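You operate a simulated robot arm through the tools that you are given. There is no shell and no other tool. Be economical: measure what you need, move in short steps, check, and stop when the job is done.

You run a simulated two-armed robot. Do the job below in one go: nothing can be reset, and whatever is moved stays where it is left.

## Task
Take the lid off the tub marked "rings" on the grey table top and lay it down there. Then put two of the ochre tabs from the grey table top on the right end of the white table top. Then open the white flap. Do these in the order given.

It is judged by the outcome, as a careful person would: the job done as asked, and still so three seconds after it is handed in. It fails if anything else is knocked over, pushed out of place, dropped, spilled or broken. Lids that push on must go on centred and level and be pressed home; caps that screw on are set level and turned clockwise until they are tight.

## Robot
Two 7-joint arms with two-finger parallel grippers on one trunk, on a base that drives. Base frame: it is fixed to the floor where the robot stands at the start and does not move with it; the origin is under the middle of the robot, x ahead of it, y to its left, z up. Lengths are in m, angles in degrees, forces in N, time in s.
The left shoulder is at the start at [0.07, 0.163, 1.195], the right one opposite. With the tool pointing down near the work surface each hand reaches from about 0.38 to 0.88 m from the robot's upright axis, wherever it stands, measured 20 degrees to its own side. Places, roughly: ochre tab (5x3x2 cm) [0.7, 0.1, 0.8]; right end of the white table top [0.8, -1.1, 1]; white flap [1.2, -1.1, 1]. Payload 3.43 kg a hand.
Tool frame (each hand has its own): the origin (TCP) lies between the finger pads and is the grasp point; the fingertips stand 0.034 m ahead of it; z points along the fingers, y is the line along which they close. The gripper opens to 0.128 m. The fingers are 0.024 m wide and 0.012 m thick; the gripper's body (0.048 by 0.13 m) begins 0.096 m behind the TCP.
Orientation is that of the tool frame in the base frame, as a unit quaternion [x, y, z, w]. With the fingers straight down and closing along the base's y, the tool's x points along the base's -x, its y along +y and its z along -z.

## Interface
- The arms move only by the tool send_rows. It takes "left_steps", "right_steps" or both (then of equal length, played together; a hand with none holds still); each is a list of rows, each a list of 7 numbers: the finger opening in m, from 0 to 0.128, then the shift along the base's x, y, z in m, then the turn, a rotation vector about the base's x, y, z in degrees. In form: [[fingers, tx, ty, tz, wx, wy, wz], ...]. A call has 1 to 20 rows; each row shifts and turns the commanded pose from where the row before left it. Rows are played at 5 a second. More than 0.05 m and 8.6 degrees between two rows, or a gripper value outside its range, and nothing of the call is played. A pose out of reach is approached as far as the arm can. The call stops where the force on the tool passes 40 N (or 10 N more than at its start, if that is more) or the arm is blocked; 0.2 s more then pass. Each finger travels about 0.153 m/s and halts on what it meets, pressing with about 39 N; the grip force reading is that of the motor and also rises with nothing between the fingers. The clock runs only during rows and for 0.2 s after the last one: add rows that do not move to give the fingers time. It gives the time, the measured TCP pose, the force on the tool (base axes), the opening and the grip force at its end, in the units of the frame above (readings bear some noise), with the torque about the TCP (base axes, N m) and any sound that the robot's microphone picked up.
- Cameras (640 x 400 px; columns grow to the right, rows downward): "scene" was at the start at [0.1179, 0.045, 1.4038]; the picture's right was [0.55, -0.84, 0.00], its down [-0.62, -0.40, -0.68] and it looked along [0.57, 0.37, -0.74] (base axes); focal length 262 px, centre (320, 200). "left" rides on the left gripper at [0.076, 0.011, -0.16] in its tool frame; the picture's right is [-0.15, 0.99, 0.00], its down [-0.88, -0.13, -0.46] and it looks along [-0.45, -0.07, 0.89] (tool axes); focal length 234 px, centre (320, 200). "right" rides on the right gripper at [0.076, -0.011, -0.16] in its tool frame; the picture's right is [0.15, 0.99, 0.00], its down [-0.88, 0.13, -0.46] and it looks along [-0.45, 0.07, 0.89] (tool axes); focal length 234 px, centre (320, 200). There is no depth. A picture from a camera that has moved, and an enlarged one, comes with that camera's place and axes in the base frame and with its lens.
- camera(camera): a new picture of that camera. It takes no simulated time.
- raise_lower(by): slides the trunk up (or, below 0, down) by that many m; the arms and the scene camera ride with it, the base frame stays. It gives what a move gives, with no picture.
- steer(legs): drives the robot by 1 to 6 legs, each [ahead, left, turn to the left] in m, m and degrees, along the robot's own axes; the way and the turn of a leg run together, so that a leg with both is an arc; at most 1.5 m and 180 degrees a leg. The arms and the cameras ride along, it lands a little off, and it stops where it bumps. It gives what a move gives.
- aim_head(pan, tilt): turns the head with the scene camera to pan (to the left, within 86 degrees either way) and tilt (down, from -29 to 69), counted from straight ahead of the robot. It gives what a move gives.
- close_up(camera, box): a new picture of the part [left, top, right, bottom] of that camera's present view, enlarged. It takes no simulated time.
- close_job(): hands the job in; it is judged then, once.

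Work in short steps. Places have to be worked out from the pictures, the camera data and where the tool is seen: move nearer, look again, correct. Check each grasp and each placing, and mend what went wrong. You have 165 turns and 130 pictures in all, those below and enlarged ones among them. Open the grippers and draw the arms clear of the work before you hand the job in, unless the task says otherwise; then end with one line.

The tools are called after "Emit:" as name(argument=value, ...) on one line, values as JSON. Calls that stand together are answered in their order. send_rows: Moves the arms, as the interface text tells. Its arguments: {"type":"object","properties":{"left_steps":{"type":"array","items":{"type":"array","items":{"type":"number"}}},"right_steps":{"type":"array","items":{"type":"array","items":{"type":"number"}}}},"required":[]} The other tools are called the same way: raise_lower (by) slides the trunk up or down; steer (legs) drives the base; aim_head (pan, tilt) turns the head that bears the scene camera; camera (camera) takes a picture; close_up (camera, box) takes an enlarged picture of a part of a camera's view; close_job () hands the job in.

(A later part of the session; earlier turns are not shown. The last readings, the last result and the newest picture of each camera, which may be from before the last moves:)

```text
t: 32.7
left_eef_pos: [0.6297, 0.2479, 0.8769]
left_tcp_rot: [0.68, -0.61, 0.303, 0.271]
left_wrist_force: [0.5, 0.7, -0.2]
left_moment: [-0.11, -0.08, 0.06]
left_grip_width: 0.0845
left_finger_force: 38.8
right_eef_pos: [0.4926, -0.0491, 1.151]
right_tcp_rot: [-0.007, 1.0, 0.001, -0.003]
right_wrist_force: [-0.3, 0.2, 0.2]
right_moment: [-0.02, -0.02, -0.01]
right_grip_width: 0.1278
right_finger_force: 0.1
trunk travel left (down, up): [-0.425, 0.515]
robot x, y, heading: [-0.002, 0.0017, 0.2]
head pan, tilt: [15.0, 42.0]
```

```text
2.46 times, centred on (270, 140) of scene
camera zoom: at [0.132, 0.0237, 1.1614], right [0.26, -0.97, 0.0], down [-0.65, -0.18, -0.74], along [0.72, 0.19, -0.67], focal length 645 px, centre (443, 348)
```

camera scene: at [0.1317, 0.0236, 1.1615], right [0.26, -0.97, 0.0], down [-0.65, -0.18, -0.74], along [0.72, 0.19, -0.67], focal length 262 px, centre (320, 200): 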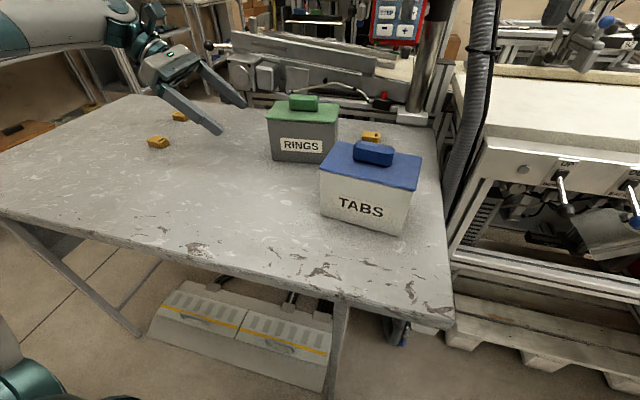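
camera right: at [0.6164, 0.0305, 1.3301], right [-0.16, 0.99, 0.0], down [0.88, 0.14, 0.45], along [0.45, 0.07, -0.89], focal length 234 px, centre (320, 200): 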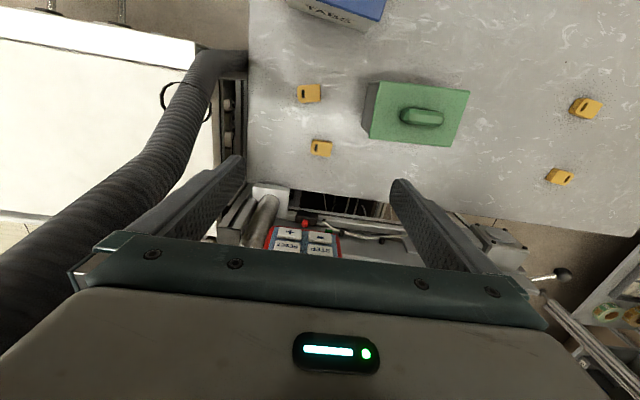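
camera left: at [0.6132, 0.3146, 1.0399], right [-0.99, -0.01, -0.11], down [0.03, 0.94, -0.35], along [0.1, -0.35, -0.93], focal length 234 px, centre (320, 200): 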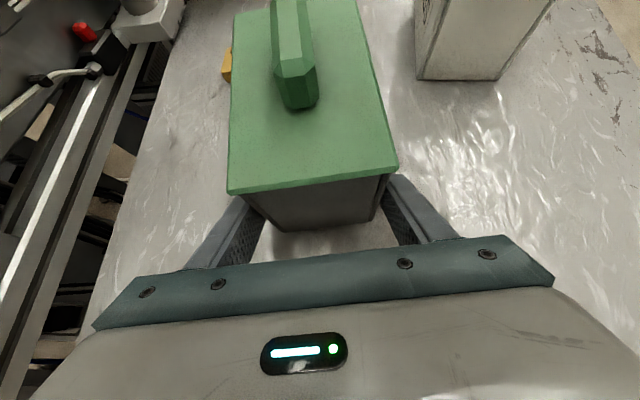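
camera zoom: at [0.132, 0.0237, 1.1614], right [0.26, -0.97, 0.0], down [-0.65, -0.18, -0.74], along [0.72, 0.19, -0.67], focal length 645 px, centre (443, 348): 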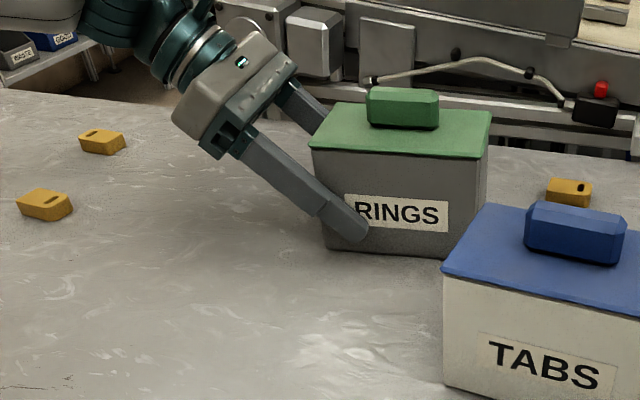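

The tub is held at 84 mm. I'll bring the right hand over the handle with its closing direction across it.

Emit:
send_rows(right_steps=[[0.1, 0.0123, 0.0197, 0, 0, 0, 8.05], [0.08, 0.0123, 0.0197, 0, 0, 0, 8.05], [0.08, 0.0123, 0.0197, 0, 0, 0, 8.05], [0.08, 0.0123, 0.0197, 0, 0, 0, 8.05], [0.08, 0.0123, 0.0197, 0, 0, 0, 8.05], [0.08, 0.0123, 0.0197, 0, 0, 0, 8.05], [0.08, 0.0123, 0.0197, 0, 0, 0, 8.05], [0.08, 0.0123, 0.0197, 0, 0, 0, 8.05], [0.08, 0.0123, 0.0197, 0, 0, 0, 8.05], [0.08, 0.0123, 0.0197, 0, 0, 0, 8.05], [0.08, 0.0123, 0.0197, 0, 0, 0, 8.05], [0.08, 0.0123, 0.0197, 0, 0, 0, 8.05], [0.08, 0, 0, 0, 0, 0, 0]])

Emit:
camera(camera="right")

Emit:
camera(camera="scene")

```text
t: 35.5
left_eef_pos: [0.6311, 0.2482, 0.8757]
left_tcp_rot: [0.679, -0.611, 0.303, 0.272]
left_wrist_force: [-0.4, -0.6, -0.4]
left_moment: [-0.05, -0.04, -0.03]
left_grip_width: 0.0846
left_finger_force: 38.9
right_eef_pos: [0.4129, 0.1458, 1.0239]
right_tcp_rot: [0.75, -0.662, 0.0, 0.001]
right_wrist_force: [1.1, 0.4, -0.1]
right_moment: [0.02, -0.03, -0.02]
right_grip_width: 0.08
right_finger_force: 0.0
right hand out of reach, approached as far as the arm can: row 7, 8, 9, 10, 11, 12
trunk travel left (down, up): [-0.425, 0.515]
robot x, y, heading: [0.0049, -0.0004, 0.3]
head pan, tilt: [15.0, 42.0]
```

```text
98 pictures are left
camera right: at [0.4336, 0.072, 1.1838], right [-0.96, -0.27, 0.0], down [-0.24, 0.86, 0.45], along [-0.12, 0.44, -0.89], focal length 234 px, centre (320, 200)
```

right: 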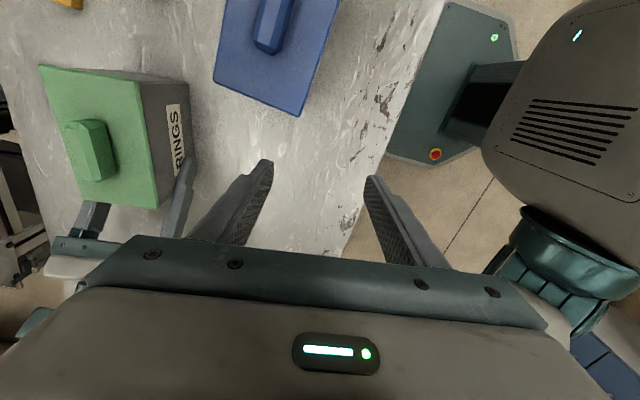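

```text
97 pictures are left
camera scene: at [0.132, 0.0236, 1.1614], right [0.26, -0.97, 0.0], down [-0.65, -0.17, -0.74], along [0.72, 0.19, -0.67], focal length 262 px, centre (320, 200)
```

scene: 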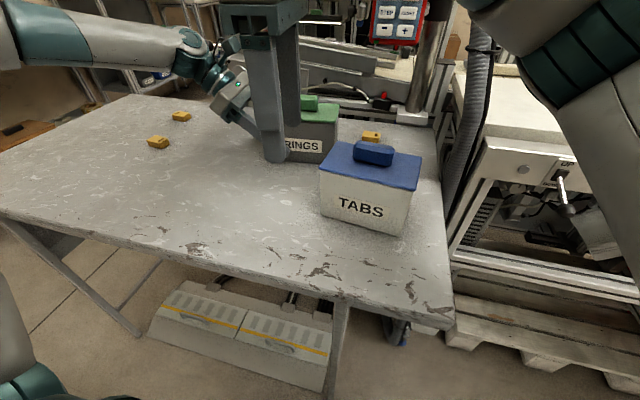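

The hand was too high for the lowered trunk. I'll go straight toward the handle at about z = 1.02.

Emit:
send_rows(right_steps=[[0.08, 0.038, 0.007, 0, 0, 0, 0], [0.08, 0.038, 0.007, 0, 0, 0, 0], [0.08, 0.038, 0.007, 0, 0, 0, 0], [0.08, 0.038, 0.007, 0, 0, 0, 0], [0.08, 0.038, 0.007, 0, 0, 0, 0], [0.08, 0.037, 0.007, 0, 0, 0, 0], [0.08, 0, 0, 0, 0, 0, 0]])

Emit:
camera(camera="right")

```text
t: 37.1
left_eef_pos: [0.6301, 0.2474, 0.8753]
left_tcp_rot: [0.68, -0.61, 0.303, 0.271]
left_wrist_force: [-0.5, -0.2, 0.4]
left_moment: [-0.12, -0.08, 0.02]
left_grip_width: 0.0846
left_finger_force: 39.0
right_eef_pos: [0.4298, 0.1434, 0.9746]
right_tcp_rot: [0.75, -0.661, 0.001, 0.001]
right_wrist_force: [-0.4, -0.1, 0.4]
right_moment: [0.01, 0.02, 0.01]
right_grip_width: 0.08
right_finger_force: 0.1
right hand out of reach, approached as far as the arm can: row 1, 2, 3, 4, 5, 6
trunk travel left (down, up): [-0.425, 0.515]
robot x, y, heading: [0.0004, 0.0009, 0.5]
head pan, tilt: [15.0, 42.0]
```

```text
96 pictures are left
camera right: at [0.4508, 0.0715, 1.1341], right [-0.96, -0.27, 0.0], down [-0.24, 0.86, 0.45], along [-0.12, 0.44, -0.89], focal length 234 px, centre (320, 200)
```

right: 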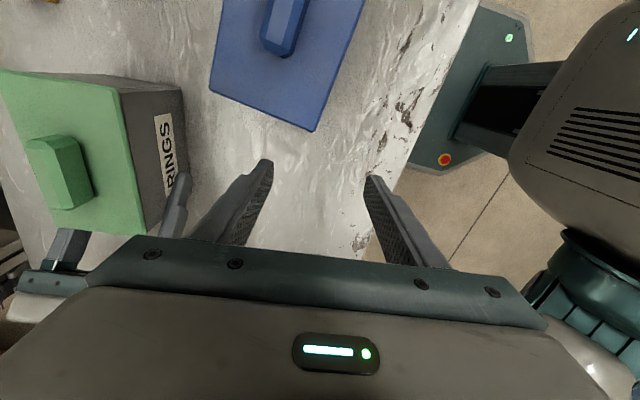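

This wrist yaw can't reach. I'll turn the right hand the other way round (180°) while raising it and keeping clear of both tubs.

Emit:
send_rows(right_steps=[[0.08, 0, -0.01, 0.03, 0, 0, 0], [0.08, 0, -0.01, 0.03, 0, 0, 0], [0.08, 0, -0.01, 0.03, 0, 0, -8.5], [0.08, 0, -0.01, 0.01, 0, 0, -8.5], [0.08, 0, -0.01, 0, 0, 0, -8.5], [0.08, 0, -0.01, 0, 0, 0, -8.5], [0.08, 0, -0.01, 0, 0, 0, -8.5], [0.08, 0, -0.01, 0, 0, 0, -8.5], [0.08, 0.005, 0, 0, 0, 0, -8.5], [0.08, 0.005, 0, 0, 0, 0, -8.5], [0.08, 0.005, 0, 0, 0, 0, -8.5], [0.08, 0.005, 0, 0, 0, 0, -8.5], [0.08, 0.005, 0, 0, 0, 0, -8.5], [0.08, 0.005, 0, 0, 0, 0, -8.5], [0.08, 0.005, 0, 0, 0, 0, -8.5], [0.08, 0.005, 0, 0, 0, 0, -8.5], [0.08, 0.005, 0, 0, 0, 0, -8.5], [0.08, 0.005, 0, 0, 0, 0, -8.5], [0.08, 0.005, 0, 0, 0, 0, -8.5], [0.08, 0, 0, 0, 0, 0, 0]])

Emit:
camera(camera="scene")

```text
t: 41.3
left_eef_pos: [0.6307, 0.2472, 0.876]
left_tcp_rot: [0.679, -0.611, 0.302, 0.272]
left_wrist_force: [-0.8, -0.2, -0.6]
left_moment: [0.0, -0.07, 0.01]
left_grip_width: 0.0844
left_finger_force: 39.3
right_eef_pos: [0.4702, 0.0606, 1.0665]
right_tcp_rot: [0.401, 0.916, 0.002, -0.002]
right_wrist_force: [0.3, 0.0, -1.3]
right_moment: [0.0, -0.01, 0.01]
right_grip_width: 0.0799
right_finger_force: 0.1
right hand out of reach, approached as far as the arm can: row 1, 2
trunk travel left (down, up): [-0.425, 0.515]
robot x, y, heading: [-0.0013, 0.0001, 0.3]
head pan, tilt: [15.0, 42.0]
```

```text
95 pictures are left
camera scene: at [0.132, 0.0238, 1.1614], right [0.26, -0.97, 0.0], down [-0.65, -0.18, -0.74], along [0.72, 0.19, -0.67], focal length 262 px, centre (320, 200)
```

scene: 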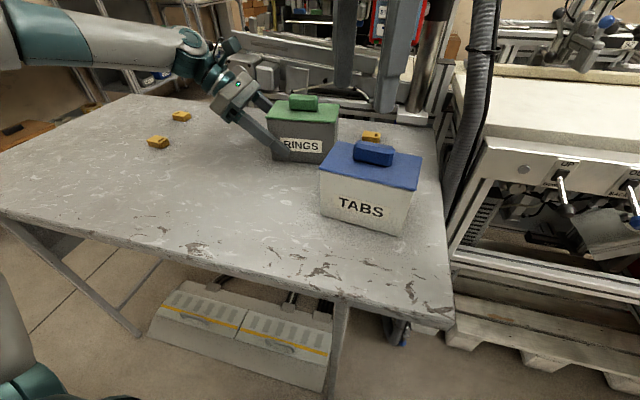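

The turn works this way. I'll finish the yaw and go above the handle.

Emit:
send_rows(right_steps=[[0.08, 0.01, 0.006, 0, 0, 0, -7.3], [0.08, 0.01, 0.006, 0, 0, 0, -7.3], [0.08, 0.01, 0.006, 0, 0, 0, -7.3], [0.08, 0.01, 0.006, 0, 0, 0, -7.3], [0.08, 0.01, 0.006, 0, 0, 0, -7.3], [0.08, 0.03, 0.024, 0, 0, 0, 0], [0.08, 0.03, 0.024, 0, 0, 0, 0], [0.08, 0.03, 0.024, 0, 0, 0, 0], [0.08, 0.03, 0.024, 0, 0, 0, 0], [0.08, 0, 0, 0, 0, 0, 0]])

Emit:
camera(camera="right")

Emit:
camera(camera="scene")

```text
t: 43.5
left_eef_pos: [0.6298, 0.249, 0.8766]
left_tcp_rot: [0.679, -0.61, 0.304, 0.272]
left_wrist_force: [1.0, -0.8, 0.4]
left_moment: [0.1, -0.09, -0.05]
left_grip_width: 0.0847
left_finger_force: 38.4
right_eef_pos: [0.6202, 0.1644, 1.0607]
right_tcp_rot: [0.668, 0.744, 0.004, -0.002]
right_wrist_force: [-0.4, 0.9, 0.0]
right_moment: [-0.04, 0.0, 0.02]
right_grip_width: 0.0799
right_finger_force: 0.0
right hand out of reach, approached as far as the arm can: row 9
trunk travel left (down, up): [-0.425, 0.515]
robot x, y, heading: [0.0017, 0.0003, 0.0]
head pan, tilt: [15.0, 42.0]
```

```text
94 pictures are left
camera right: at [0.6008, 0.2383, 1.2205], right [0.97, 0.25, 0.0], down [0.22, -0.87, 0.45], along [0.12, -0.43, -0.89], focal length 234 px, centre (320, 200)
```

right: 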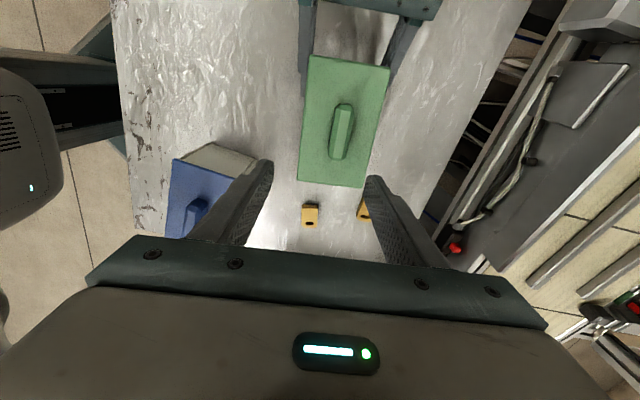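

```text
93 pictures are left
camera scene: at [0.1317, 0.0246, 1.1614], right [0.26, -0.97, 0.0], down [-0.65, -0.18, -0.74], along [0.72, 0.19, -0.67], focal length 262 px, centre (320, 200)
```

scene: 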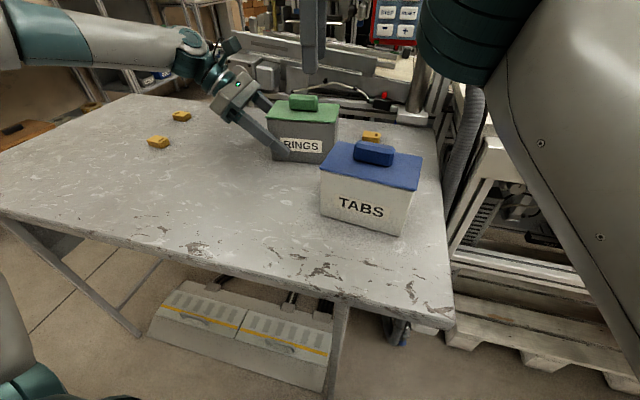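

The handle appears at [0.640, 0.197]. I'll shift to it while easing down.

Emit:
send_rows(right_steps=[[0.08, 0, 0, -0.025, 0, 0, 0], [0.08, 0.01, 0.013, -0.01, 0, 0, 0], [0.08, 0.011, 0.013, 0, 0, 0, 0], [0.08, 0, 0, 0, 0, 0, 0]])

Emit:
camera(camera="right")

```text
t: 44.5
left_eef_pos: [0.6299, 0.2489, 0.8757]
left_tcp_rot: [0.679, -0.61, 0.303, 0.273]
left_wrist_force: [0.6, -0.9, 0.4]
left_moment: [0.07, -0.06, -0.02]
left_grip_width: 0.0846
left_finger_force: 38.8
right_eef_pos: [0.6266, 0.1821, 1.0213]
right_tcp_rot: [0.666, 0.746, 0.004, -0.001]
right_wrist_force: [-0.3, 0.1, -0.6]
right_moment: [-0.01, -0.02, -0.02]
right_grip_width: 0.0801
right_finger_force: 0.1
right hand out of reach, approached as far as the arm can: row 3
trunk travel left (down, up): [-0.425, 0.515]
robot x, y, heading: [0.0017, 0.0006, 0.3]
head pan, tilt: [15.0, 42.0]
```

```text
92 pictures are left
camera right: at [0.6074, 0.2563, 1.1811], right [0.97, 0.26, 0.0], down [0.23, -0.86, 0.45], along [0.12, -0.44, -0.89], focal length 234 px, centre (320, 200)
```

right: 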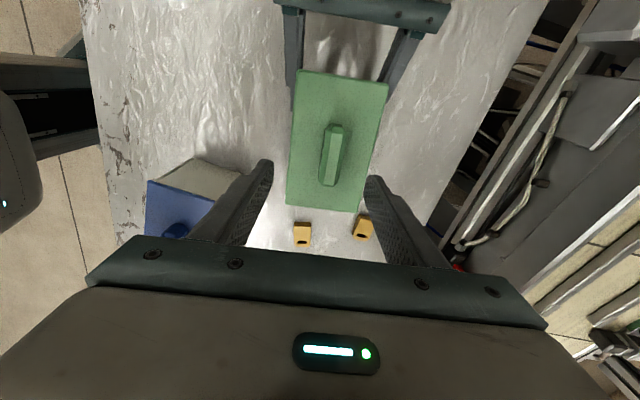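

Close. I'll continue down to about 0.985 with the remaining shift.

Emit:
send_rows(right_steps=[[0.08, 0, 0, -0.02, 0, 0, 0], [0.08, 0.006, 0.004, -0.012, 0, 0, 0], [0.08, 0.007, 0.005, 0, 0, 0, 0], [0.08, 0, 0, 0, 0, 0, 0]])

Emit:
camera(camera="right")

```text
t: 45.5
left_eef_pos: [0.6314, 0.2498, 0.8766]
left_tcp_rot: [0.68, -0.611, 0.302, 0.271]
left_wrist_force: [0.8, 0.5, 0.5]
left_moment: [-0.01, -0.08, 0.07]
left_grip_width: 0.0846
left_finger_force: 39.6
right_eef_pos: [0.6393, 0.1872, 0.9876]
right_tcp_rot: [0.666, 0.746, 0.004, -0.001]
right_wrist_force: [0.2, 0.8, -0.4]
right_moment: [-0.02, -0.02, -0.04]
right_grip_width: 0.0799
right_finger_force: 0.1
right hand out of reach, approached as far as the arm can: row 3
trunk travel left (down, up): [-0.425, 0.515]
robot x, y, heading: [0.0022, 0.0007, 0.3]
head pan, tilt: [15.0, 42.0]
```

```text
91 pictures are left
camera right: at [0.6199, 0.2611, 1.1486], right [0.97, 0.26, 0.01], down [0.23, -0.86, 0.45], along [0.12, -0.43, -0.89], focal length 234 px, centre (320, 200)
```

right: 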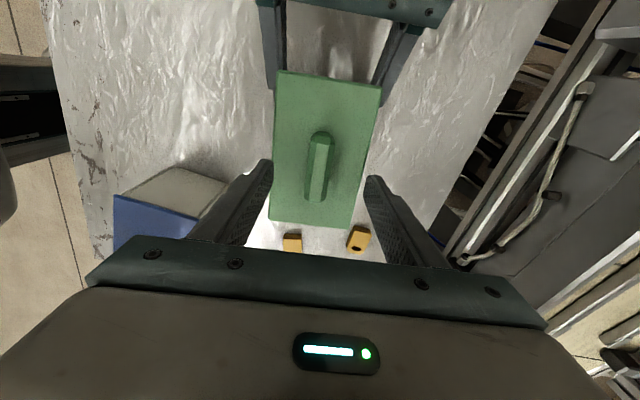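

The hand is over the handle. I'll descend 14 mm and close.

Emit:
send_rows(right_steps=[[0.08, 0, 0, -0.014, 0, 0, 0], [0.08, 0, 0, 0, 0, 0, 0], [0.04, 0, 0, 0, 0, 0, 0], [0.0, 0, 0, 0, 0, 0, 0], [0.0, 0, 0, 0, 0, 0, 0], [0.0, 0, 0, 0, 0, 0, 0]])

Emit:
camera(camera="right")

```text
t: 46.9
left_eef_pos: [0.6305, 0.2485, 0.8757]
left_tcp_rot: [0.679, -0.61, 0.303, 0.272]
left_wrist_force: [0.1, -0.2, 0.4]
left_moment: [0.02, -0.09, 0.02]
left_grip_width: 0.0844
left_finger_force: 39.2
right_eef_pos: [0.6383, 0.1873, 0.9748]
right_tcp_rot: [0.667, 0.745, 0.002, -0.002]
right_wrist_force: [-0.2, 0.8, -0.7]
right_moment: [0.01, 0.0, 0.05]
right_grip_width: 0.0188
right_finger_force: 39.1
trunk travel left (down, up): [-0.425, 0.515]
robot x, y, heading: [-0.0017, -0.0024, 0.1]
head pan, tilt: [15.0, 42.0]
heard: snap
```

```text
90 pictures are left
camera right: at [0.6195, 0.2612, 1.135], right [0.97, 0.26, 0.0], down [0.23, -0.86, 0.45], along [0.12, -0.44, -0.89], focal length 234 px, centre (320, 200)
```

right: 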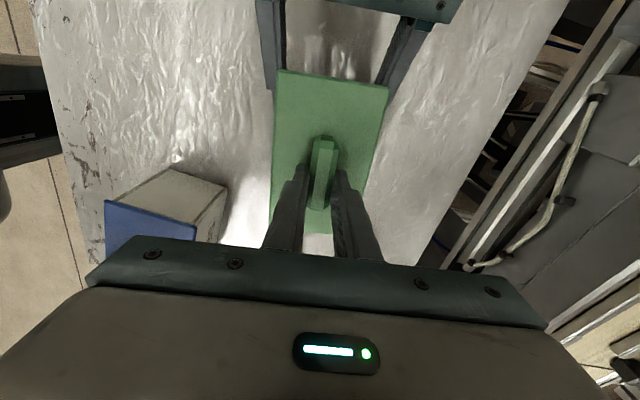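

The handle is gripped and I heard a snap. I'll pull the lid straight up slowly while the left hand holds the tub.

Emit:
send_rows(right_steps=[[0, 0, 0, 0.004, 0, 0, 0], [0, 0, 0, 0.005, 0, 0, 0], [0, 0, 0, 0.006, 0, 0, 0], [0, 0, 0, 0.006, 0, 0, 0], [0, 0, 0, 0.006, 0, 0, 0], [0, 0, 0, 0, 0, 0, 0]])

Emit:
close_up(camera="scene", box=[140, 60, 400, 220])

Emit:
camera(camera="left")

```text
t: 48.3
left_eef_pos: [0.6309, 0.248, 0.8762]
left_tcp_rot: [0.68, -0.611, 0.302, 0.271]
left_wrist_force: [-0.2, -0.5, 1.0]
left_moment: [0.0, -0.05, 0.0]
left_grip_width: 0.0846
left_finger_force: 38.8
right_eef_pos: [0.638, 0.1822, 1.0013]
right_tcp_rot: [0.667, 0.745, 0.004, -0.002]
right_wrist_force: [0.5, -0.3, -1.0]
right_moment: [-0.02, -0.01, 0.0]
right_grip_width: 0.0189
right_finger_force: 39.0
right hand out of reach, approached as far as the arm can: row 5
trunk travel left (down, up): [-0.425, 0.515]
robot x, y, heading: [-0.0005, -0.0002, 0.1]
head pan, tilt: [15.0, 42.0]
```

```text
2.46 times, centred on (270, 140) of scene
camera zoom: at [0.132, 0.0238, 1.1614], right [0.26, -0.97, 0.0], down [-0.65, -0.18, -0.74], along [0.72, 0.19, -0.67], focal length 645 px, centre (443, 348)
```

zoom: 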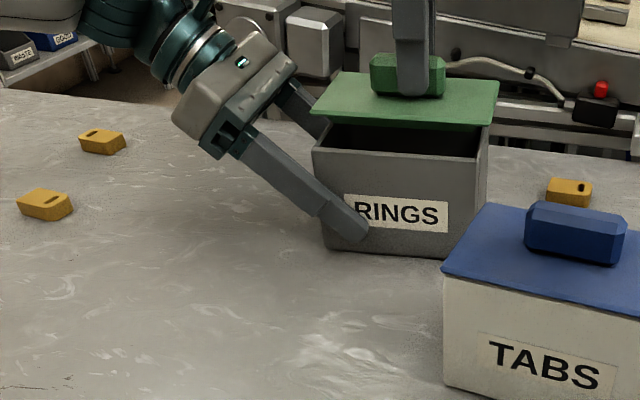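

```text
88 pictures are left
camera left: at [0.6131, 0.3147, 1.0398], right [-0.99, -0.01, -0.11], down [0.03, 0.94, -0.35], along [0.1, -0.35, -0.93], focal length 234 px, centre (320, 200)
```

left: 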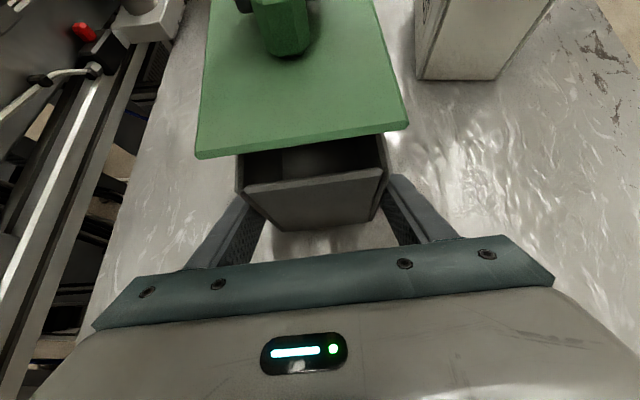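

The lid is off and the tub stayed put. I'll carry the lid back toward the robot, then sideways to about [0.46, 0.235].

Emit:
send_rows(right_steps=[[0, -0.015, 0, 0.012, 0, 0, 0], [0, -0.03, 0, 0.01, 0, 0, 0], [0, -0.03, 0, 0, 0, 0, 0], [0, -0.03, 0, 0, 0, 0, 0], [0, -0.03, 0.01, 0, 0, 0, 0], [0, -0.02, 0.02, 0, 0, 0, 0], [0, -0.02, 0.02, 0, 0, 0, 0], [0, 0, 0, 0, 0, 0, 0]])

Emit:
camera(camera="scene")

Emit:
camera(camera="right")

```text
t: 50.1
left_eef_pos: [0.6303, 0.2485, 0.8749]
left_tcp_rot: [0.68, -0.61, 0.302, 0.271]
left_wrist_force: [0.5, -0.2, -0.3]
left_moment: [0.08, -0.01, -0.04]
left_grip_width: 0.0845
left_finger_force: 38.9
right_eef_pos: [0.4644, 0.2295, 1.0246]
right_tcp_rot: [0.667, 0.745, 0.003, -0.002]
right_wrist_force: [-0.5, -1.3, -0.6]
right_moment: [-0.01, 0.0, -0.01]
right_grip_width: 0.0187
right_finger_force: 39.3
trunk travel left (down, up): [-0.425, 0.515]
robot x, y, heading: [0.0022, 0.0023, 0.0]
head pan, tilt: [15.0, 42.0]
```

```text
87 pictures are left
camera scene: at [0.1322, 0.0234, 1.1614], right [0.26, -0.97, 0.0], down [-0.65, -0.17, -0.74], along [0.72, 0.19, -0.67], focal length 262 px, centre (320, 200)
```

scene: 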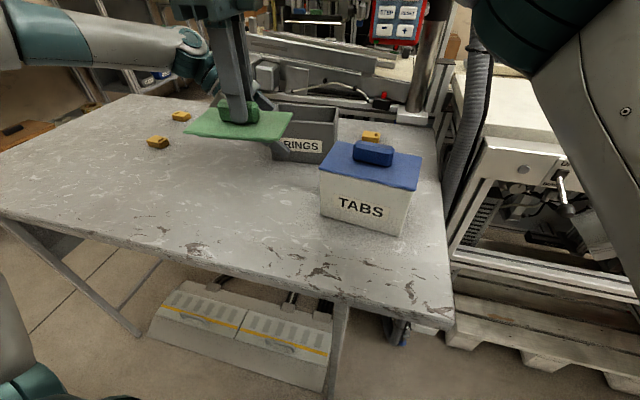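

```text
86 pictures are left
camera right: at [0.4452, 0.3036, 1.1837], right [0.97, 0.25, 0.0], down [0.23, -0.86, 0.45], along [0.12, -0.44, -0.89], focal length 234 px, centre (320, 200)
```

right: 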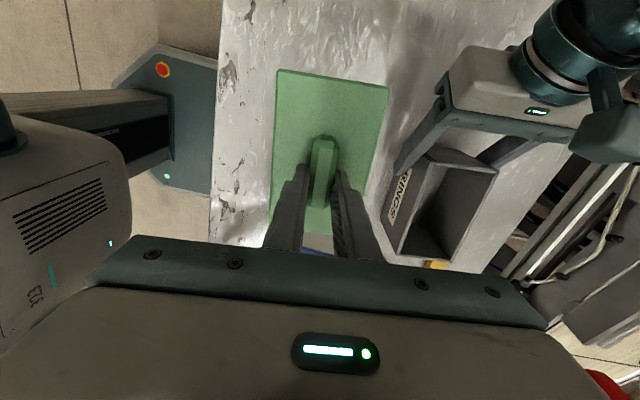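

The space below is clear. I'll lower the lid, slowing near the table.

Emit:
send_rows(right_steps=[[0, -0.005, 0.003, -0.04, 0, 0, 0], [0, 0, 0, -0.04, 0, 0, 0], [0, 0, 0, -0.035, 0, 0, 0], [0, 0, 0, -0.01, 0, 0, 0], [0, 0, 0, -0.004, 0, 0, 0], [0, 0, 0, -0.004, 0, 0, 0], [0, 0, 0, 0, 0, 0, 0]])

Emit:
close_up(camera="scene", box=[130, 80, 390, 240])

```text
t: 51.7
left_eef_pos: [0.6302, 0.2476, 0.8762]
left_tcp_rot: [0.679, -0.611, 0.303, 0.272]
left_wrist_force: [1.0, -0.4, -0.7]
left_moment: [-0.01, -0.03, -0.05]
left_grip_width: 0.0843
left_finger_force: 38.9
right_eef_pos: [0.4588, 0.2349, 0.8906]
right_tcp_rot: [0.667, 0.745, 0.002, -0.001]
right_wrist_force: [-0.2, -0.3, -0.4]
right_moment: [0.0, 0.03, -0.04]
right_grip_width: 0.0189
right_finger_force: 39.1
trunk travel left (down, up): [-0.425, 0.515]
robot x, y, heading: [-0.0019, 0.0029, 0.0]
head pan, tilt: [15.0, 42.0]
```

```text
2.46 times, centred on (260, 160) of scene
camera zoom: at [0.132, 0.0238, 1.1614], right [0.26, -0.97, 0.0], down [-0.65, -0.18, -0.74], along [0.72, 0.19, -0.67], focal length 645 px, centre (468, 298)
```

zoom: 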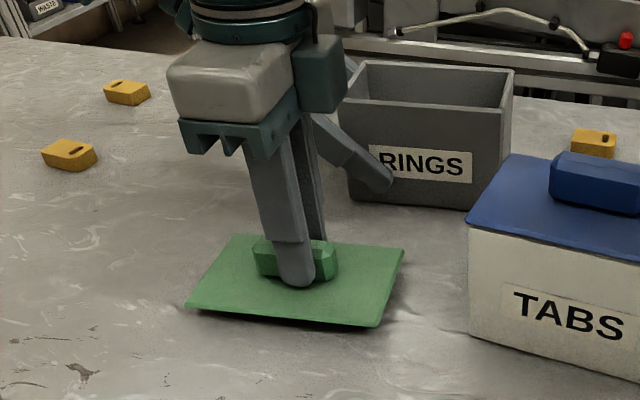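

Still a few mm above the table, so I'll lower in 3 mm steps.

Emit:
send_rows(right_steps=[[0, 0, 0, -0.003, 0, 0, 0], [0, 0, 0, -0.003, 0, 0, 0], [0, 0, 0, -0.002, 0, 0, 0], [0, 0, 0, 0, 0, 0, 0]])

```text
t: 52.9
left_eef_pos: [0.6297, 0.249, 0.8756]
left_tcp_rot: [0.68, -0.61, 0.303, 0.271]
left_wrist_force: [-0.3, 0.1, -0.1]
left_moment: [0.03, 0.03, 0.01]
left_grip_width: 0.0845
left_finger_force: 39.3
right_eef_pos: [0.4575, 0.2368, 0.8853]
right_tcp_rot: [0.667, 0.745, 0.007, -0.001]
right_wrist_force: [-3.1, -1.5, 13.4]
right_moment: [-0.68, 0.29, -0.04]
right_grip_width: 0.0189
right_finger_force: 39.2
trunk travel left (down, up): [-0.425, 0.515]
robot x, y, heading: [-0.0016, 0.0016, 0.2]
head pan, tilt: [15.0, 42.0]
stopped in row 4 (right hand): the force on the tool passed its limit (the readings are from after the stop); the commanded pose is now the measured one
```

The lid is on the table. I'll release it, and open the left hand from the tub as well.

Emit:
send_rows(right_steps=[[0, 0, 0, 0.001, 0, 0, 0], [0.03, 0, 0, 0, 0, 0, 0], [0.06, 0, 0, 0, 0, 0, 0], [0.06, 0, 0, 0.02, 0, 0, 0], [0.06, 0, 0, 0.04, 0, 0, 0], [0.06, 0, 0, 0.04, 0, 0, 0], [0.06, 0, 0, 0.04, 0, 0, 0], [0.06, 0, 0, 0, 0, 0, 0]], left_steps=[[0.09, 0, 0, 0, 0, 0, 0], [0.11, 0, 0, 0, 0, 0, 0], [0.125, 0, 0, 0, 0, 0, 0], [0.125, 0, 0, 0, 0, 0, 0], [0.125, -0.002, 0.025, 0, 0, 0, 0], [0.125, -0.003, 0.03, 0, 0, 0, 0], [0.125, -0.003, 0.03, 0.005, 0, 0, 0], [0.125, 0, 0, 0, 0, 0, 0]])

Emit:
camera(camera="scene")

Emit:
camera(camera="right")

```text
t: 54.7
left_eef_pos: [0.6235, 0.3348, 0.8802]
left_tcp_rot: [0.68, -0.61, 0.302, 0.272]
left_wrist_force: [-0.9, -0.5, -0.1]
left_moment: [0.03, 0.03, -0.05]
left_grip_width: 0.1251
left_finger_force: 0.1
right_eef_pos: [0.4643, 0.239, 1.0242]
right_tcp_rot: [0.668, 0.744, 0.004, -0.003]
right_wrist_force: [-1.0, 0.6, 0.9]
right_moment: [0.01, 0.01, 0.04]
right_grip_width: 0.0601
right_finger_force: 0.0
trunk travel left (down, up): [-0.425, 0.515]
robot x, y, heading: [-0.0008, 0.005, -0.1]
head pan, tilt: [15.0, 42.0]
```

```text
84 pictures are left
camera scene: at [0.1328, 0.0234, 1.1613], right [0.26, -0.97, 0.0], down [-0.65, -0.17, -0.74], along [0.72, 0.19, -0.67], focal length 262 px, centre (320, 200)
```

scene: 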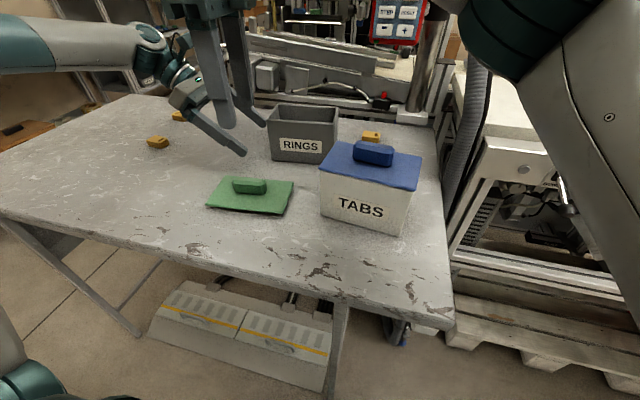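

```text
83 pictures are left
camera right: at [0.4436, 0.3113, 1.185], right [0.97, 0.25, 0.01], down [0.22, -0.87, 0.45], along [0.12, -0.43, -0.89], focal length 234 px, centre (320, 200)
```

right: 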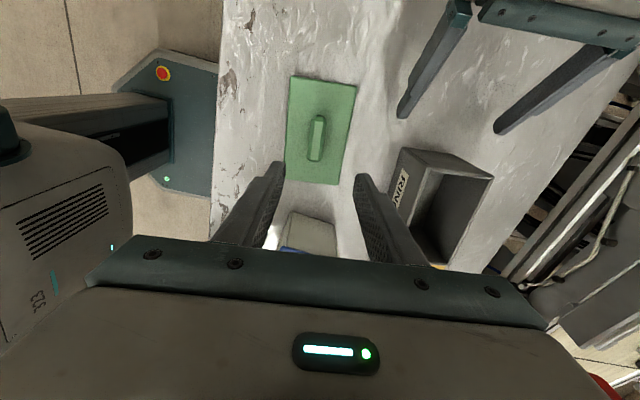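

The lid lies flat and the tub is still in place. I'll raise the trunk 0.17 m for the tab work, then bring the left hand upright over the far-left tab and the right hand over tab T2 at about [0.64, 0.017].

Emit:
raise_lower(by=0.15)

Emit:
send_rows(left_steps=[[0.12, 0, 0.03, 0, 7.95, 0.86, 0], [0.1, -0.005, 0.03, 0, 7.95, 0.86, 0], [0.08, -0.005, 0.03, 0, 7.95, 0.86, 0], [0.08, -0.01, 0.03, 0, 7.95, 0.86, 0], [0.08, -0.01, 0.03, 0, 7.95, 0.86, 0], [0.08, -0.01, 0.03, 0, 7.95, 0.86, 0], [0.08, 0, 0.03, 0, 0, 0, 0], [0.08, 0, 0, 0, 0, 0, 0]], right_steps=[[0.06, 0, -0.04, 0, 0, 0, 0], [0.06, 0, -0.04, -0.02, 0, 0, 0], [0.06, 0.02, -0.03, -0.02, 0, 0, 0], [0.06, 0.04, -0.03, -0.02, 0, 0, 0], [0.06, 0.04, -0.03, -0.02, 0, 0, 0], [0.06, 0.04, -0.03, -0.01, 0, 0, 0], [0.06, 0.035, -0.02, -0.01, 0, 0, 8.0], [0.06, 0, 0, 0, 0, 0, 0]])

Emit:
camera(camera="left")

Emit:
camera(camera="right")

```text
t: 56.5
left_eef_pos: [0.6227, 0.3346, 1.031]
left_tcp_rot: [0.681, -0.609, 0.304, 0.271]
left_wrist_force: [0.8, -0.8, -0.1]
left_moment: [-0.02, 0.01, 0.02]
left_grip_width: 0.1255
left_finger_force: 0.0
right_eef_pos: [0.4632, 0.2381, 1.1734]
right_tcp_rot: [0.667, 0.745, 0.005, -0.002]
right_wrist_force: [0.1, 0.4, -0.4]
right_moment: [0.01, 0.02, 0.0]
right_grip_width: 0.06
right_finger_force: 0.1
trunk travel left (down, up): [-0.575, 0.365]
robot x, y, heading: [-0.002, -0.0025, 0.2]
head pan, tilt: [15.0, 42.0]
```

```text
refused: row 4 steps farther than a row can; nothing moved
```

```text
82 pictures are left
camera left: at [0.6049, 0.4004, 1.194], right [-0.99, -0.01, -0.11], down [0.03, 0.94, -0.35], along [0.1, -0.35, -0.93], focal length 234 px, centre (320, 200)
```

left: 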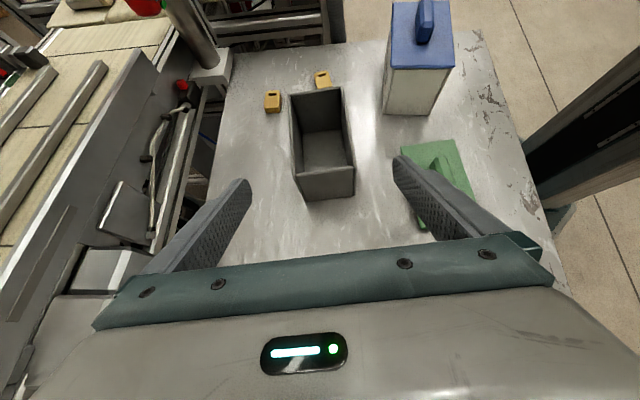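

```text
81 pictures are left
camera right: at [0.443, 0.3122, 1.3346], right [0.97, 0.25, 0.01], down [0.22, -0.86, 0.45], along [0.12, -0.43, -0.89], focal length 234 px, centre (320, 200)
```

right: 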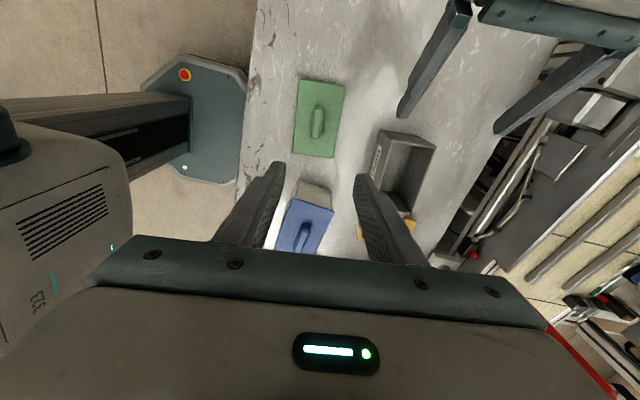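

One step was too long. I'll resend with smaller ones.

Emit:
send_rows(left_steps=[[0.12, 0, 0.03, 0, 7.95, 0.86, 0], [0.1, -0.005, 0.03, 0, 7.95, 0.86, 0], [0.08, -0.005, 0.03, 0, 7.95, 0.86, 0], [0.08, -0.01, 0.03, 0, 7.95, 0.86, 0], [0.08, -0.01, 0.03, 0, 7.95, 0.86, 0], [0.08, -0.01, 0.03, 0, 7.95, 0.86, 0], [0.08, 0, 0.03, 0, 0, 0, 0], [0.08, 0, 0, 0, 0, 0, 0], [0.08, 0, 0, 0, 0, 0, 0], [0.08, 0, 0, 0, 0, 0, 0]], right_steps=[[0.06, 0.0197, -0.0245, -0.0137, 0, 0, 0], [0.06, 0.0197, -0.0245, -0.0137, 0, 0, 0], [0.06, 0.0197, -0.0245, -0.0137, 0, 0, 0], [0.06, 0.0197, -0.0245, -0.0137, 0, 0, 0], [0.06, 0.0197, -0.0245, -0.0137, 0, 0, 0], [0.06, 0.0197, -0.0245, -0.0137, 0, 0, 0], [0.06, 0.0197, -0.0245, -0.0137, 0, 0, 0], [0.06, 0.0197, -0.0245, -0.0137, 0, 0, 0], [0.06, 0.0197, -0.0245, -0.0137, 0, 0, 8.0], [0.06, 0, 0, 0, 0, 0, 0]])

Emit:
camera(camera="left")

Emit:
camera(camera="right")

```text
t: 58.7
left_eef_pos: [0.5814, 0.5441, 1.0326]
left_tcp_rot: [0.745, -0.667, -0.001, 0.001]
left_wrist_force: [0.1, 1.0, -0.3]
left_moment: [-0.04, -0.03, 0.05]
left_grip_width: 0.0801
left_finger_force: 0.1
right_eef_pos: [0.6356, 0.0184, 1.0521]
right_tcp_rot: [0.613, 0.79, 0.003, -0.001]
right_wrist_force: [0.6, 0.2, -0.3]
right_moment: [-0.04, -0.02, -0.01]
right_grip_width: 0.0598
right_finger_force: 0.1
trunk travel left (down, up): [-0.575, 0.365]
robot x, y, heading: [0.0018, -0.0015, 0.0]
head pan, tilt: [15.0, 42.0]
```

```text
80 pictures are left
camera left: at [0.5802, 0.4693, 1.1924], right [-1.0, 0.04, 0.0], down [0.04, 0.89, 0.45], along [0.02, 0.45, -0.89], focal length 234 px, centre (320, 200)
```

left: 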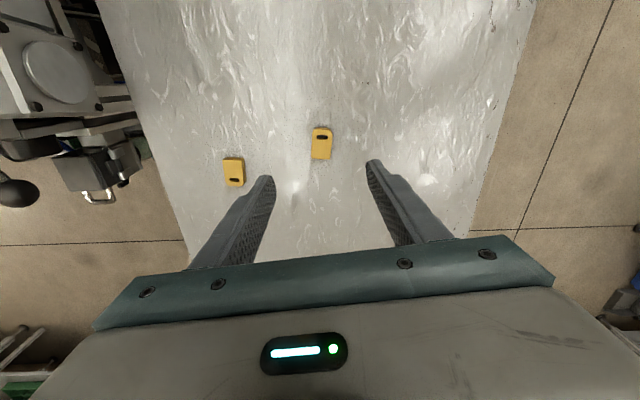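

```text
79 pictures are left
camera right: at [0.6056, 0.0885, 1.2114], right [0.92, 0.39, 0.01], down [0.34, -0.82, 0.45], along [0.18, -0.41, -0.89], focal length 234 px, centre (320, 200)
```

right: 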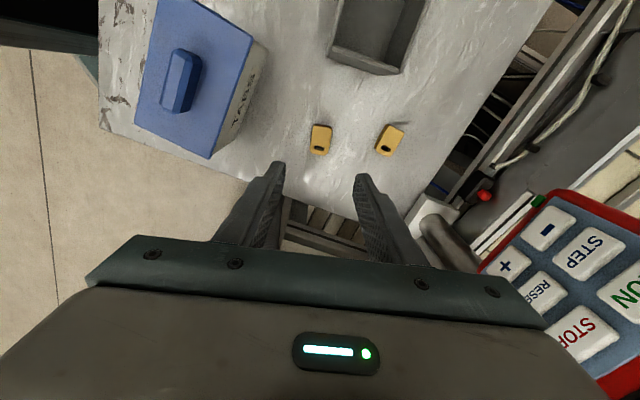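

Both hands sit over their tabs: left tab [0.581, 0.552], right tab [0.639, 0.016]. I'll descend with small corrections.

Emit:
send_rows(left_steps=[[0.07, 0, 0.008, -0.04, 0, 0, 0], [0.07, 0, 0, -0.04, 0, 0, 0], [0.07, 0, 0, -0.04, 0, 0, 0], [0.07, 0, 0, -0.03, 0, 0, 0], [0.07, 0, 0, -0.004, 0, 0, 0], [0.07, 0, 0, 0, 0, 0, 0]], right_steps=[[0.06, 0.003, -0.003, -0.04, 0, 0, 0], [0.06, 0, 0, -0.04, 0, 0, 0], [0.06, 0, 0, -0.04, 0, 0, 0], [0.06, 0, 0, -0.04, 0, 0, 0], [0.06, 0, 0, -0.013, 0, 0, 0], [0.06, 0, 0, 0, 0, 0, 0]])

Emit:
camera(camera="left")

Emit:
camera(camera="right")

```text
t: 60.1
left_eef_pos: [0.5839, 0.5527, 0.876]
left_tcp_rot: [0.744, -0.669, 0.0, 0.001]
left_wrist_force: [-0.5, -0.3, -0.3]
left_moment: [-0.02, -0.04, 0.04]
left_grip_width: 0.0702
left_finger_force: 0.1
right_eef_pos: [0.64, 0.0187, 0.8799]
right_tcp_rot: [0.614, 0.789, 0.005, -0.002]
right_wrist_force: [0.5, 0.1, -0.5]
right_moment: [0.0, -0.05, -0.02]
right_grip_width: 0.0599
right_finger_force: 0.0
trunk travel left (down, up): [-0.575, 0.365]
robot x, y, heading: [-0.0019, -0.0017, 0.3]
head pan, tilt: [15.0, 42.0]
```

```text
78 pictures are left
camera left: at [0.5815, 0.4758, 1.0364], right [-1.0, 0.04, 0.0], down [0.04, 0.89, 0.45], along [0.02, 0.45, -0.89], focal length 234 px, centre (320, 200)
```

left: 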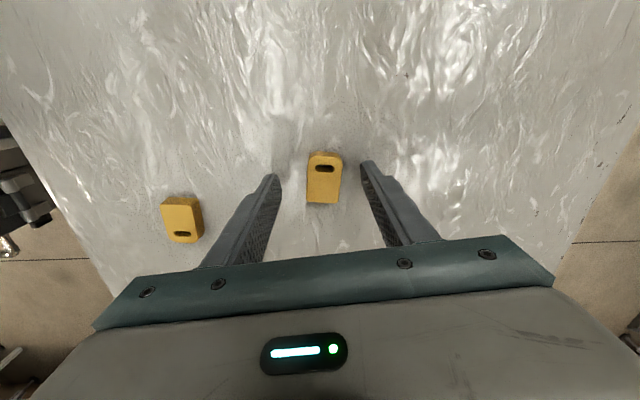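

```text
77 pictures are left
camera right: at [0.6117, 0.0882, 1.0398], right [0.92, 0.39, 0.01], down [0.34, -0.83, 0.45], along [0.18, -0.41, -0.89], focal length 234 px, centre (320, 200)
```

right: 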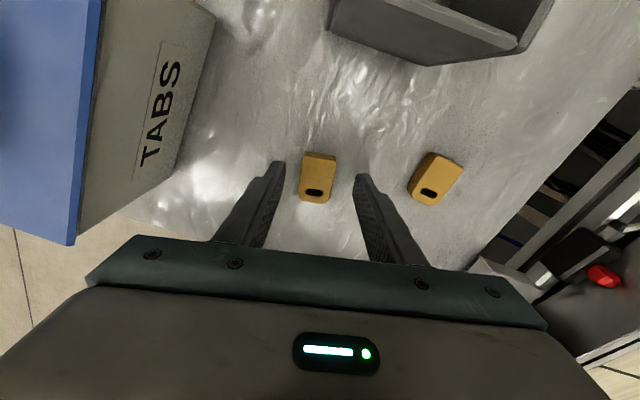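

Both tabs sit between the fingers. I'll lower the last centimetre and close.

Emit:
send_rows(left_steps=[[0.07, 0, 0, -0.008, 0, 0, 0], [0.07, 0, 0, 0, 0, 0, 0], [0.04, 0, 0, 0, 0, 0, 0], [0.01, 0, 0, 0, 0, 0, 0], [0.0, 0, 0, 0, 0, 0, 0], [0.0, 0, 0, 0, 0, 0, 0]], right_steps=[[0.06, 0, 0, -0.011, 0, 0, 0], [0.06, 0, 0, 0, 0, 0, 0], [0.04, 0, 0, 0, 0, 0, 0], [0.01, 0, 0, 0, 0, 0, 0], [0.0, 0, 0, 0, 0, 0, 0], [0.0, 0, 0, 0, 0, 0, 0]])

Emit:
camera(camera="left")

Emit:
camera(camera="right")

```text
t: 61.5
left_eef_pos: [0.5829, 0.5517, 0.869]
left_tcp_rot: [0.744, -0.669, 0.001, 0.0]
left_wrist_force: [0.5, 0.2, 0.1]
left_moment: [-0.02, -0.05, 0.01]
left_grip_width: 0.0276
left_finger_force: 39.1
right_eef_pos: [0.6444, 0.0165, 0.8683]
right_tcp_rot: [0.614, 0.79, 0.004, -0.002]
right_wrist_force: [0.2, 0.5, 1.2]
right_moment: [0.02, -0.03, 0.01]
right_grip_width: 0.0277
right_finger_force: 38.9
trunk travel left (down, up): [-0.575, 0.365]
robot x, y, heading: [-0.003, -0.0014, 0.1]
head pan, tilt: [15.0, 42.0]
```

```text
76 pictures are left
camera left: at [0.5811, 0.476, 1.0289], right [-1.0, 0.04, 0.0], down [0.04, 0.89, 0.45], along [0.02, 0.45, -0.89], focal length 234 px, centre (320, 200)
```

left: 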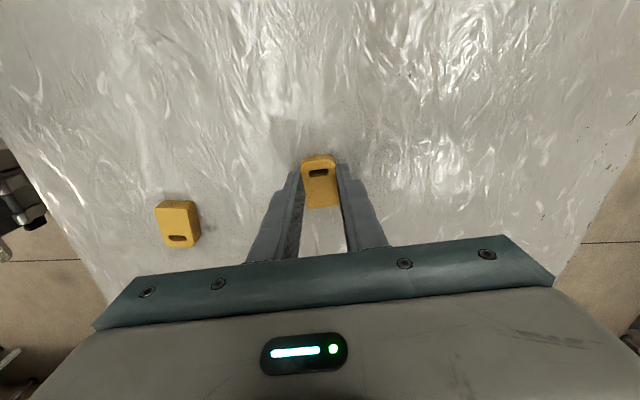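

```text
75 pictures are left
camera right: at [0.6132, 0.0873, 1.0289], right [0.92, 0.39, 0.01], down [0.34, -0.83, 0.45], along [0.18, -0.41, -0.89], focal length 234 px, centre (320, 200)
```

right: 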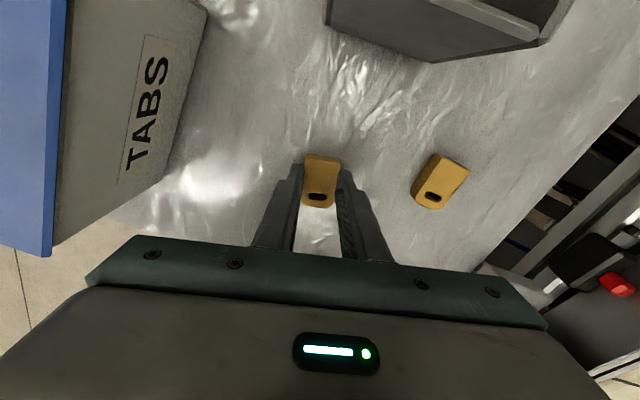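

Both tabs are gripped at 28 mm. I'll lift, then draw the arms in toward the robot at about z = 1.12.

Emit:
send_rows(left_steps=[[0, 0, 0, 0.03, 0, 0, 0], [0, 0, 0, 0.04, 0, 0, 0], [0, 0, 0, 0.04, 0, 0, 0], [0, 0, 0, 0.04, 0, 0, 0], [0, 0, 0, 0.04, 0, 0, 0], [0, -0.015, -0.02, 0.03, 0, 0, -8], [0, -0.025, -0.02, 0.01, 0, 0, -8], [0, -0.025, -0.02, 0.01, 0, 0, -8], [0, -0.025, -0.02, 0.01, 0, 0, -8], [0, -0.025, -0.02, 0.01, 0, 0, -8], [0, -0.025, -0.02, 0.01, 0, 0, -8], [0, -0.025, -0.02, 0, 0, 0, -8], [0, 0, 0, 0, 0, 0, 0]], right_steps=[[0, 0, 0, 0.03, 0, 0, 0], [0, 0, 0, 0.04, 0, 0, 0], [0, 0, 0, 0.04, 0, 0, 0], [0, 0, 0, 0.04, 0, 0, 0], [0, 0, 0, 0.04, 0, 0, 0], [0, -0.025, 0, 0.03, 0, 0, 8], [0, -0.025, -0.005, 0.01, 0, 0, 8], [0, -0.025, -0.01, 0.01, 0, 0, 8], [0, -0.025, -0.01, 0.01, 0, 0, 8], [0, -0.025, -0.02, 0.01, 0, 0, 8], [0, -0.025, -0.02, 0.01, 0, 0, 8], [0, -0.025, -0.02, 0, 0, 0, 8], [0, 0, 0, 0, 0, 0, 0]])

Emit:
aim_head(pan=-50, tilt=30)

Emit:
camera(camera="scene")

```text
t: 64.3
left_eef_pos: [0.4176, 0.4112, 1.1366]
left_tcp_rot: [-0.343, 0.939, 0.0, -0.001]
left_wrist_force: [0.5, -0.3, 0.1]
left_moment: [0.0, 0.03, 0.02]
left_grip_width: 0.0275
left_finger_force: 39.2
right_eef_pos: [0.4681, -0.0729, 1.1336]
right_tcp_rot: [0.17, 0.985, 0.003, -0.004]
right_wrist_force: [0.2, -0.1, 0.7]
right_moment: [-0.01, 0.02, 0.03]
right_grip_width: 0.0276
right_finger_force: 38.6
trunk travel left (down, up): [-0.575, 0.365]
robot x, y, heading: [-0.0029, -0.0013, -0.2]
head pan, tilt: [15.0, 42.0]
```

```text
t: 65.6
left_eef_pos: [0.4178, 0.4115, 1.1381]
left_tcp_rot: [-0.342, 0.94, -0.001, -0.002]
left_wrist_force: [0.0, -0.5, -0.2]
left_moment: [0.04, -0.02, 0.02]
left_grip_width: 0.0276
left_finger_force: 39.4
right_eef_pos: [0.4669, -0.0723, 1.1358]
right_tcp_rot: [0.171, 0.985, 0.003, -0.003]
right_wrist_force: [-0.6, 0.1, -0.4]
right_moment: [-0.02, 0.01, -0.01]
right_grip_width: 0.0276
right_finger_force: 38.4
trunk travel left (down, up): [-0.575, 0.365]
robot x, y, heading: [-0.002, 0.0024, 0.4]
head pan, tilt: [-50.0, 30.0]
```

```text
74 pictures are left
camera scene: at [0.1098, -0.0672, 1.3297], right [-0.76, -0.65, 0.0], down [-0.32, 0.38, -0.87], along [0.56, -0.66, -0.5], focal length 262 px, centre (320, 200)
```

scene: 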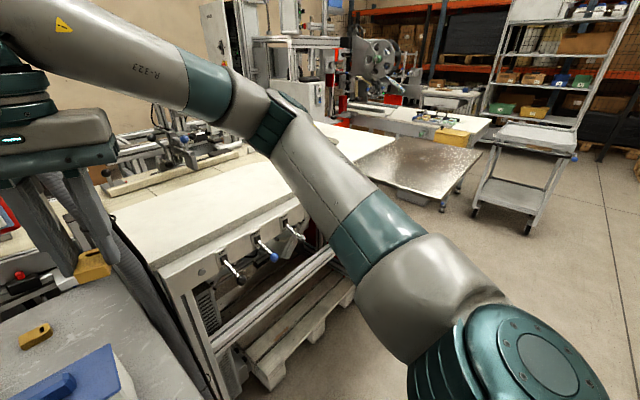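

Both tabs are up. I'll back away 0.25 m, slide right 0.9 m, and look at the white table.

Emit:
steer(legs=[[-0.25, 0, 0], [0, -0.9, 0]])

Emit:
aim_head(pan=-10, tilt=28)

Emit:
camera(camera="scene")

```text
t: 71.8
left_eef_pos: [0.1673, -0.4916, 1.1385]
left_tcp_rot: [-0.351, 0.936, -0.001, -0.002]
left_wrist_force: [-0.2, -0.1, 0.9]
left_moment: [0.01, 0.0, 0.0]
left_grip_width: 0.0273
left_finger_force: 39.0
right_eef_pos: [0.2266, -0.9753, 1.1341]
right_tcp_rot: [0.162, 0.987, 0.003, -0.004]
right_wrist_force: [-0.4, 0.2, -0.3]
right_moment: [-0.03, -0.03, 0.01]
right_grip_width: 0.0277
right_finger_force: 39.2
trunk travel left (down, up): [-0.575, 0.365]
robot x, y, heading: [-0.243, -0.9116, 0.9]
head pan, tilt: [-50.0, 30.0]
```

```text
t: 72.9
left_eef_pos: [0.1675, -0.4919, 1.1387]
left_tcp_rot: [-0.351, 0.936, -0.001, -0.001]
left_wrist_force: [0.6, 1.1, -1.3]
left_moment: [-0.01, 0.02, -0.02]
left_grip_width: 0.0276
left_finger_force: 39.0
right_eef_pos: [0.2261, -0.9753, 1.1355]
right_tcp_rot: [0.162, 0.987, 0.004, -0.003]
right_wrist_force: [-0.5, -0.5, -0.4]
right_moment: [0.0, 0.03, 0.01]
right_grip_width: 0.0275
right_finger_force: 39.7
trunk travel left (down, up): [-0.575, 0.365]
robot x, y, heading: [-0.2418, -0.9107, 1.1]
head pan, tilt: [-10.0, 28.0]
```

```text
73 pictures are left
camera scene: at [-0.1011, -0.9217, 1.3328], right [-0.15, -0.99, 0.0], down [-0.46, 0.07, -0.88], along [0.87, -0.14, -0.47], focal length 262 px, centre (320, 200)
```

scene: 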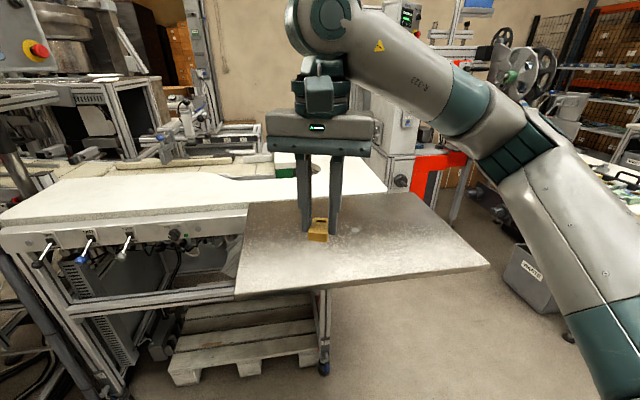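

The arm hides the right end. I'll check with the wrist cameras and an enlarged scene view.

Emit:
camera(camera="right")

Emit:
close_up(camera="scene", box=[200, 100, 500, 290])

```text
72 pictures are left
camera right: at [0.1524, -0.9617, 1.2951], right [0.18, 0.98, 0.01], down [0.88, -0.16, 0.45], along [0.44, -0.07, -0.89], focal length 234 px, centre (320, 200)
```

right: 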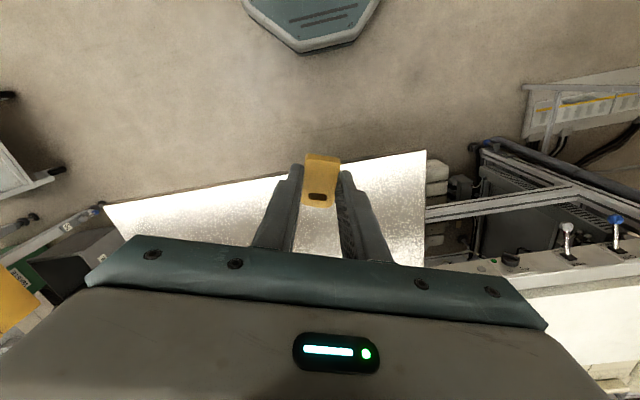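

```text
2.11 times, centred on (350, 195) of scene
camera zoom: at [-0.1011, -0.9217, 1.3328], right [-0.15, -0.99, 0.0], down [-0.46, 0.07, -0.88], along [0.87, -0.14, -0.47], focal length 552 px, centre (257, 210)
```

zoom: 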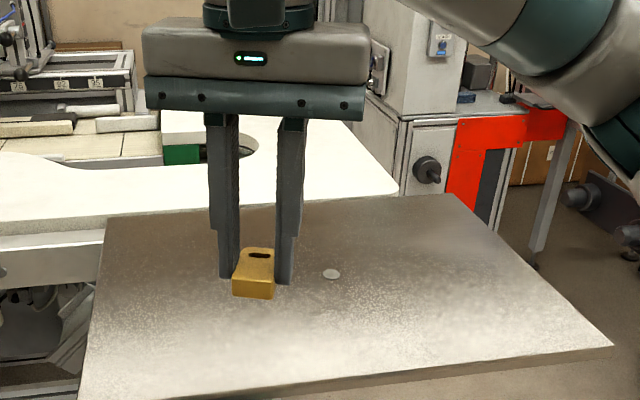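

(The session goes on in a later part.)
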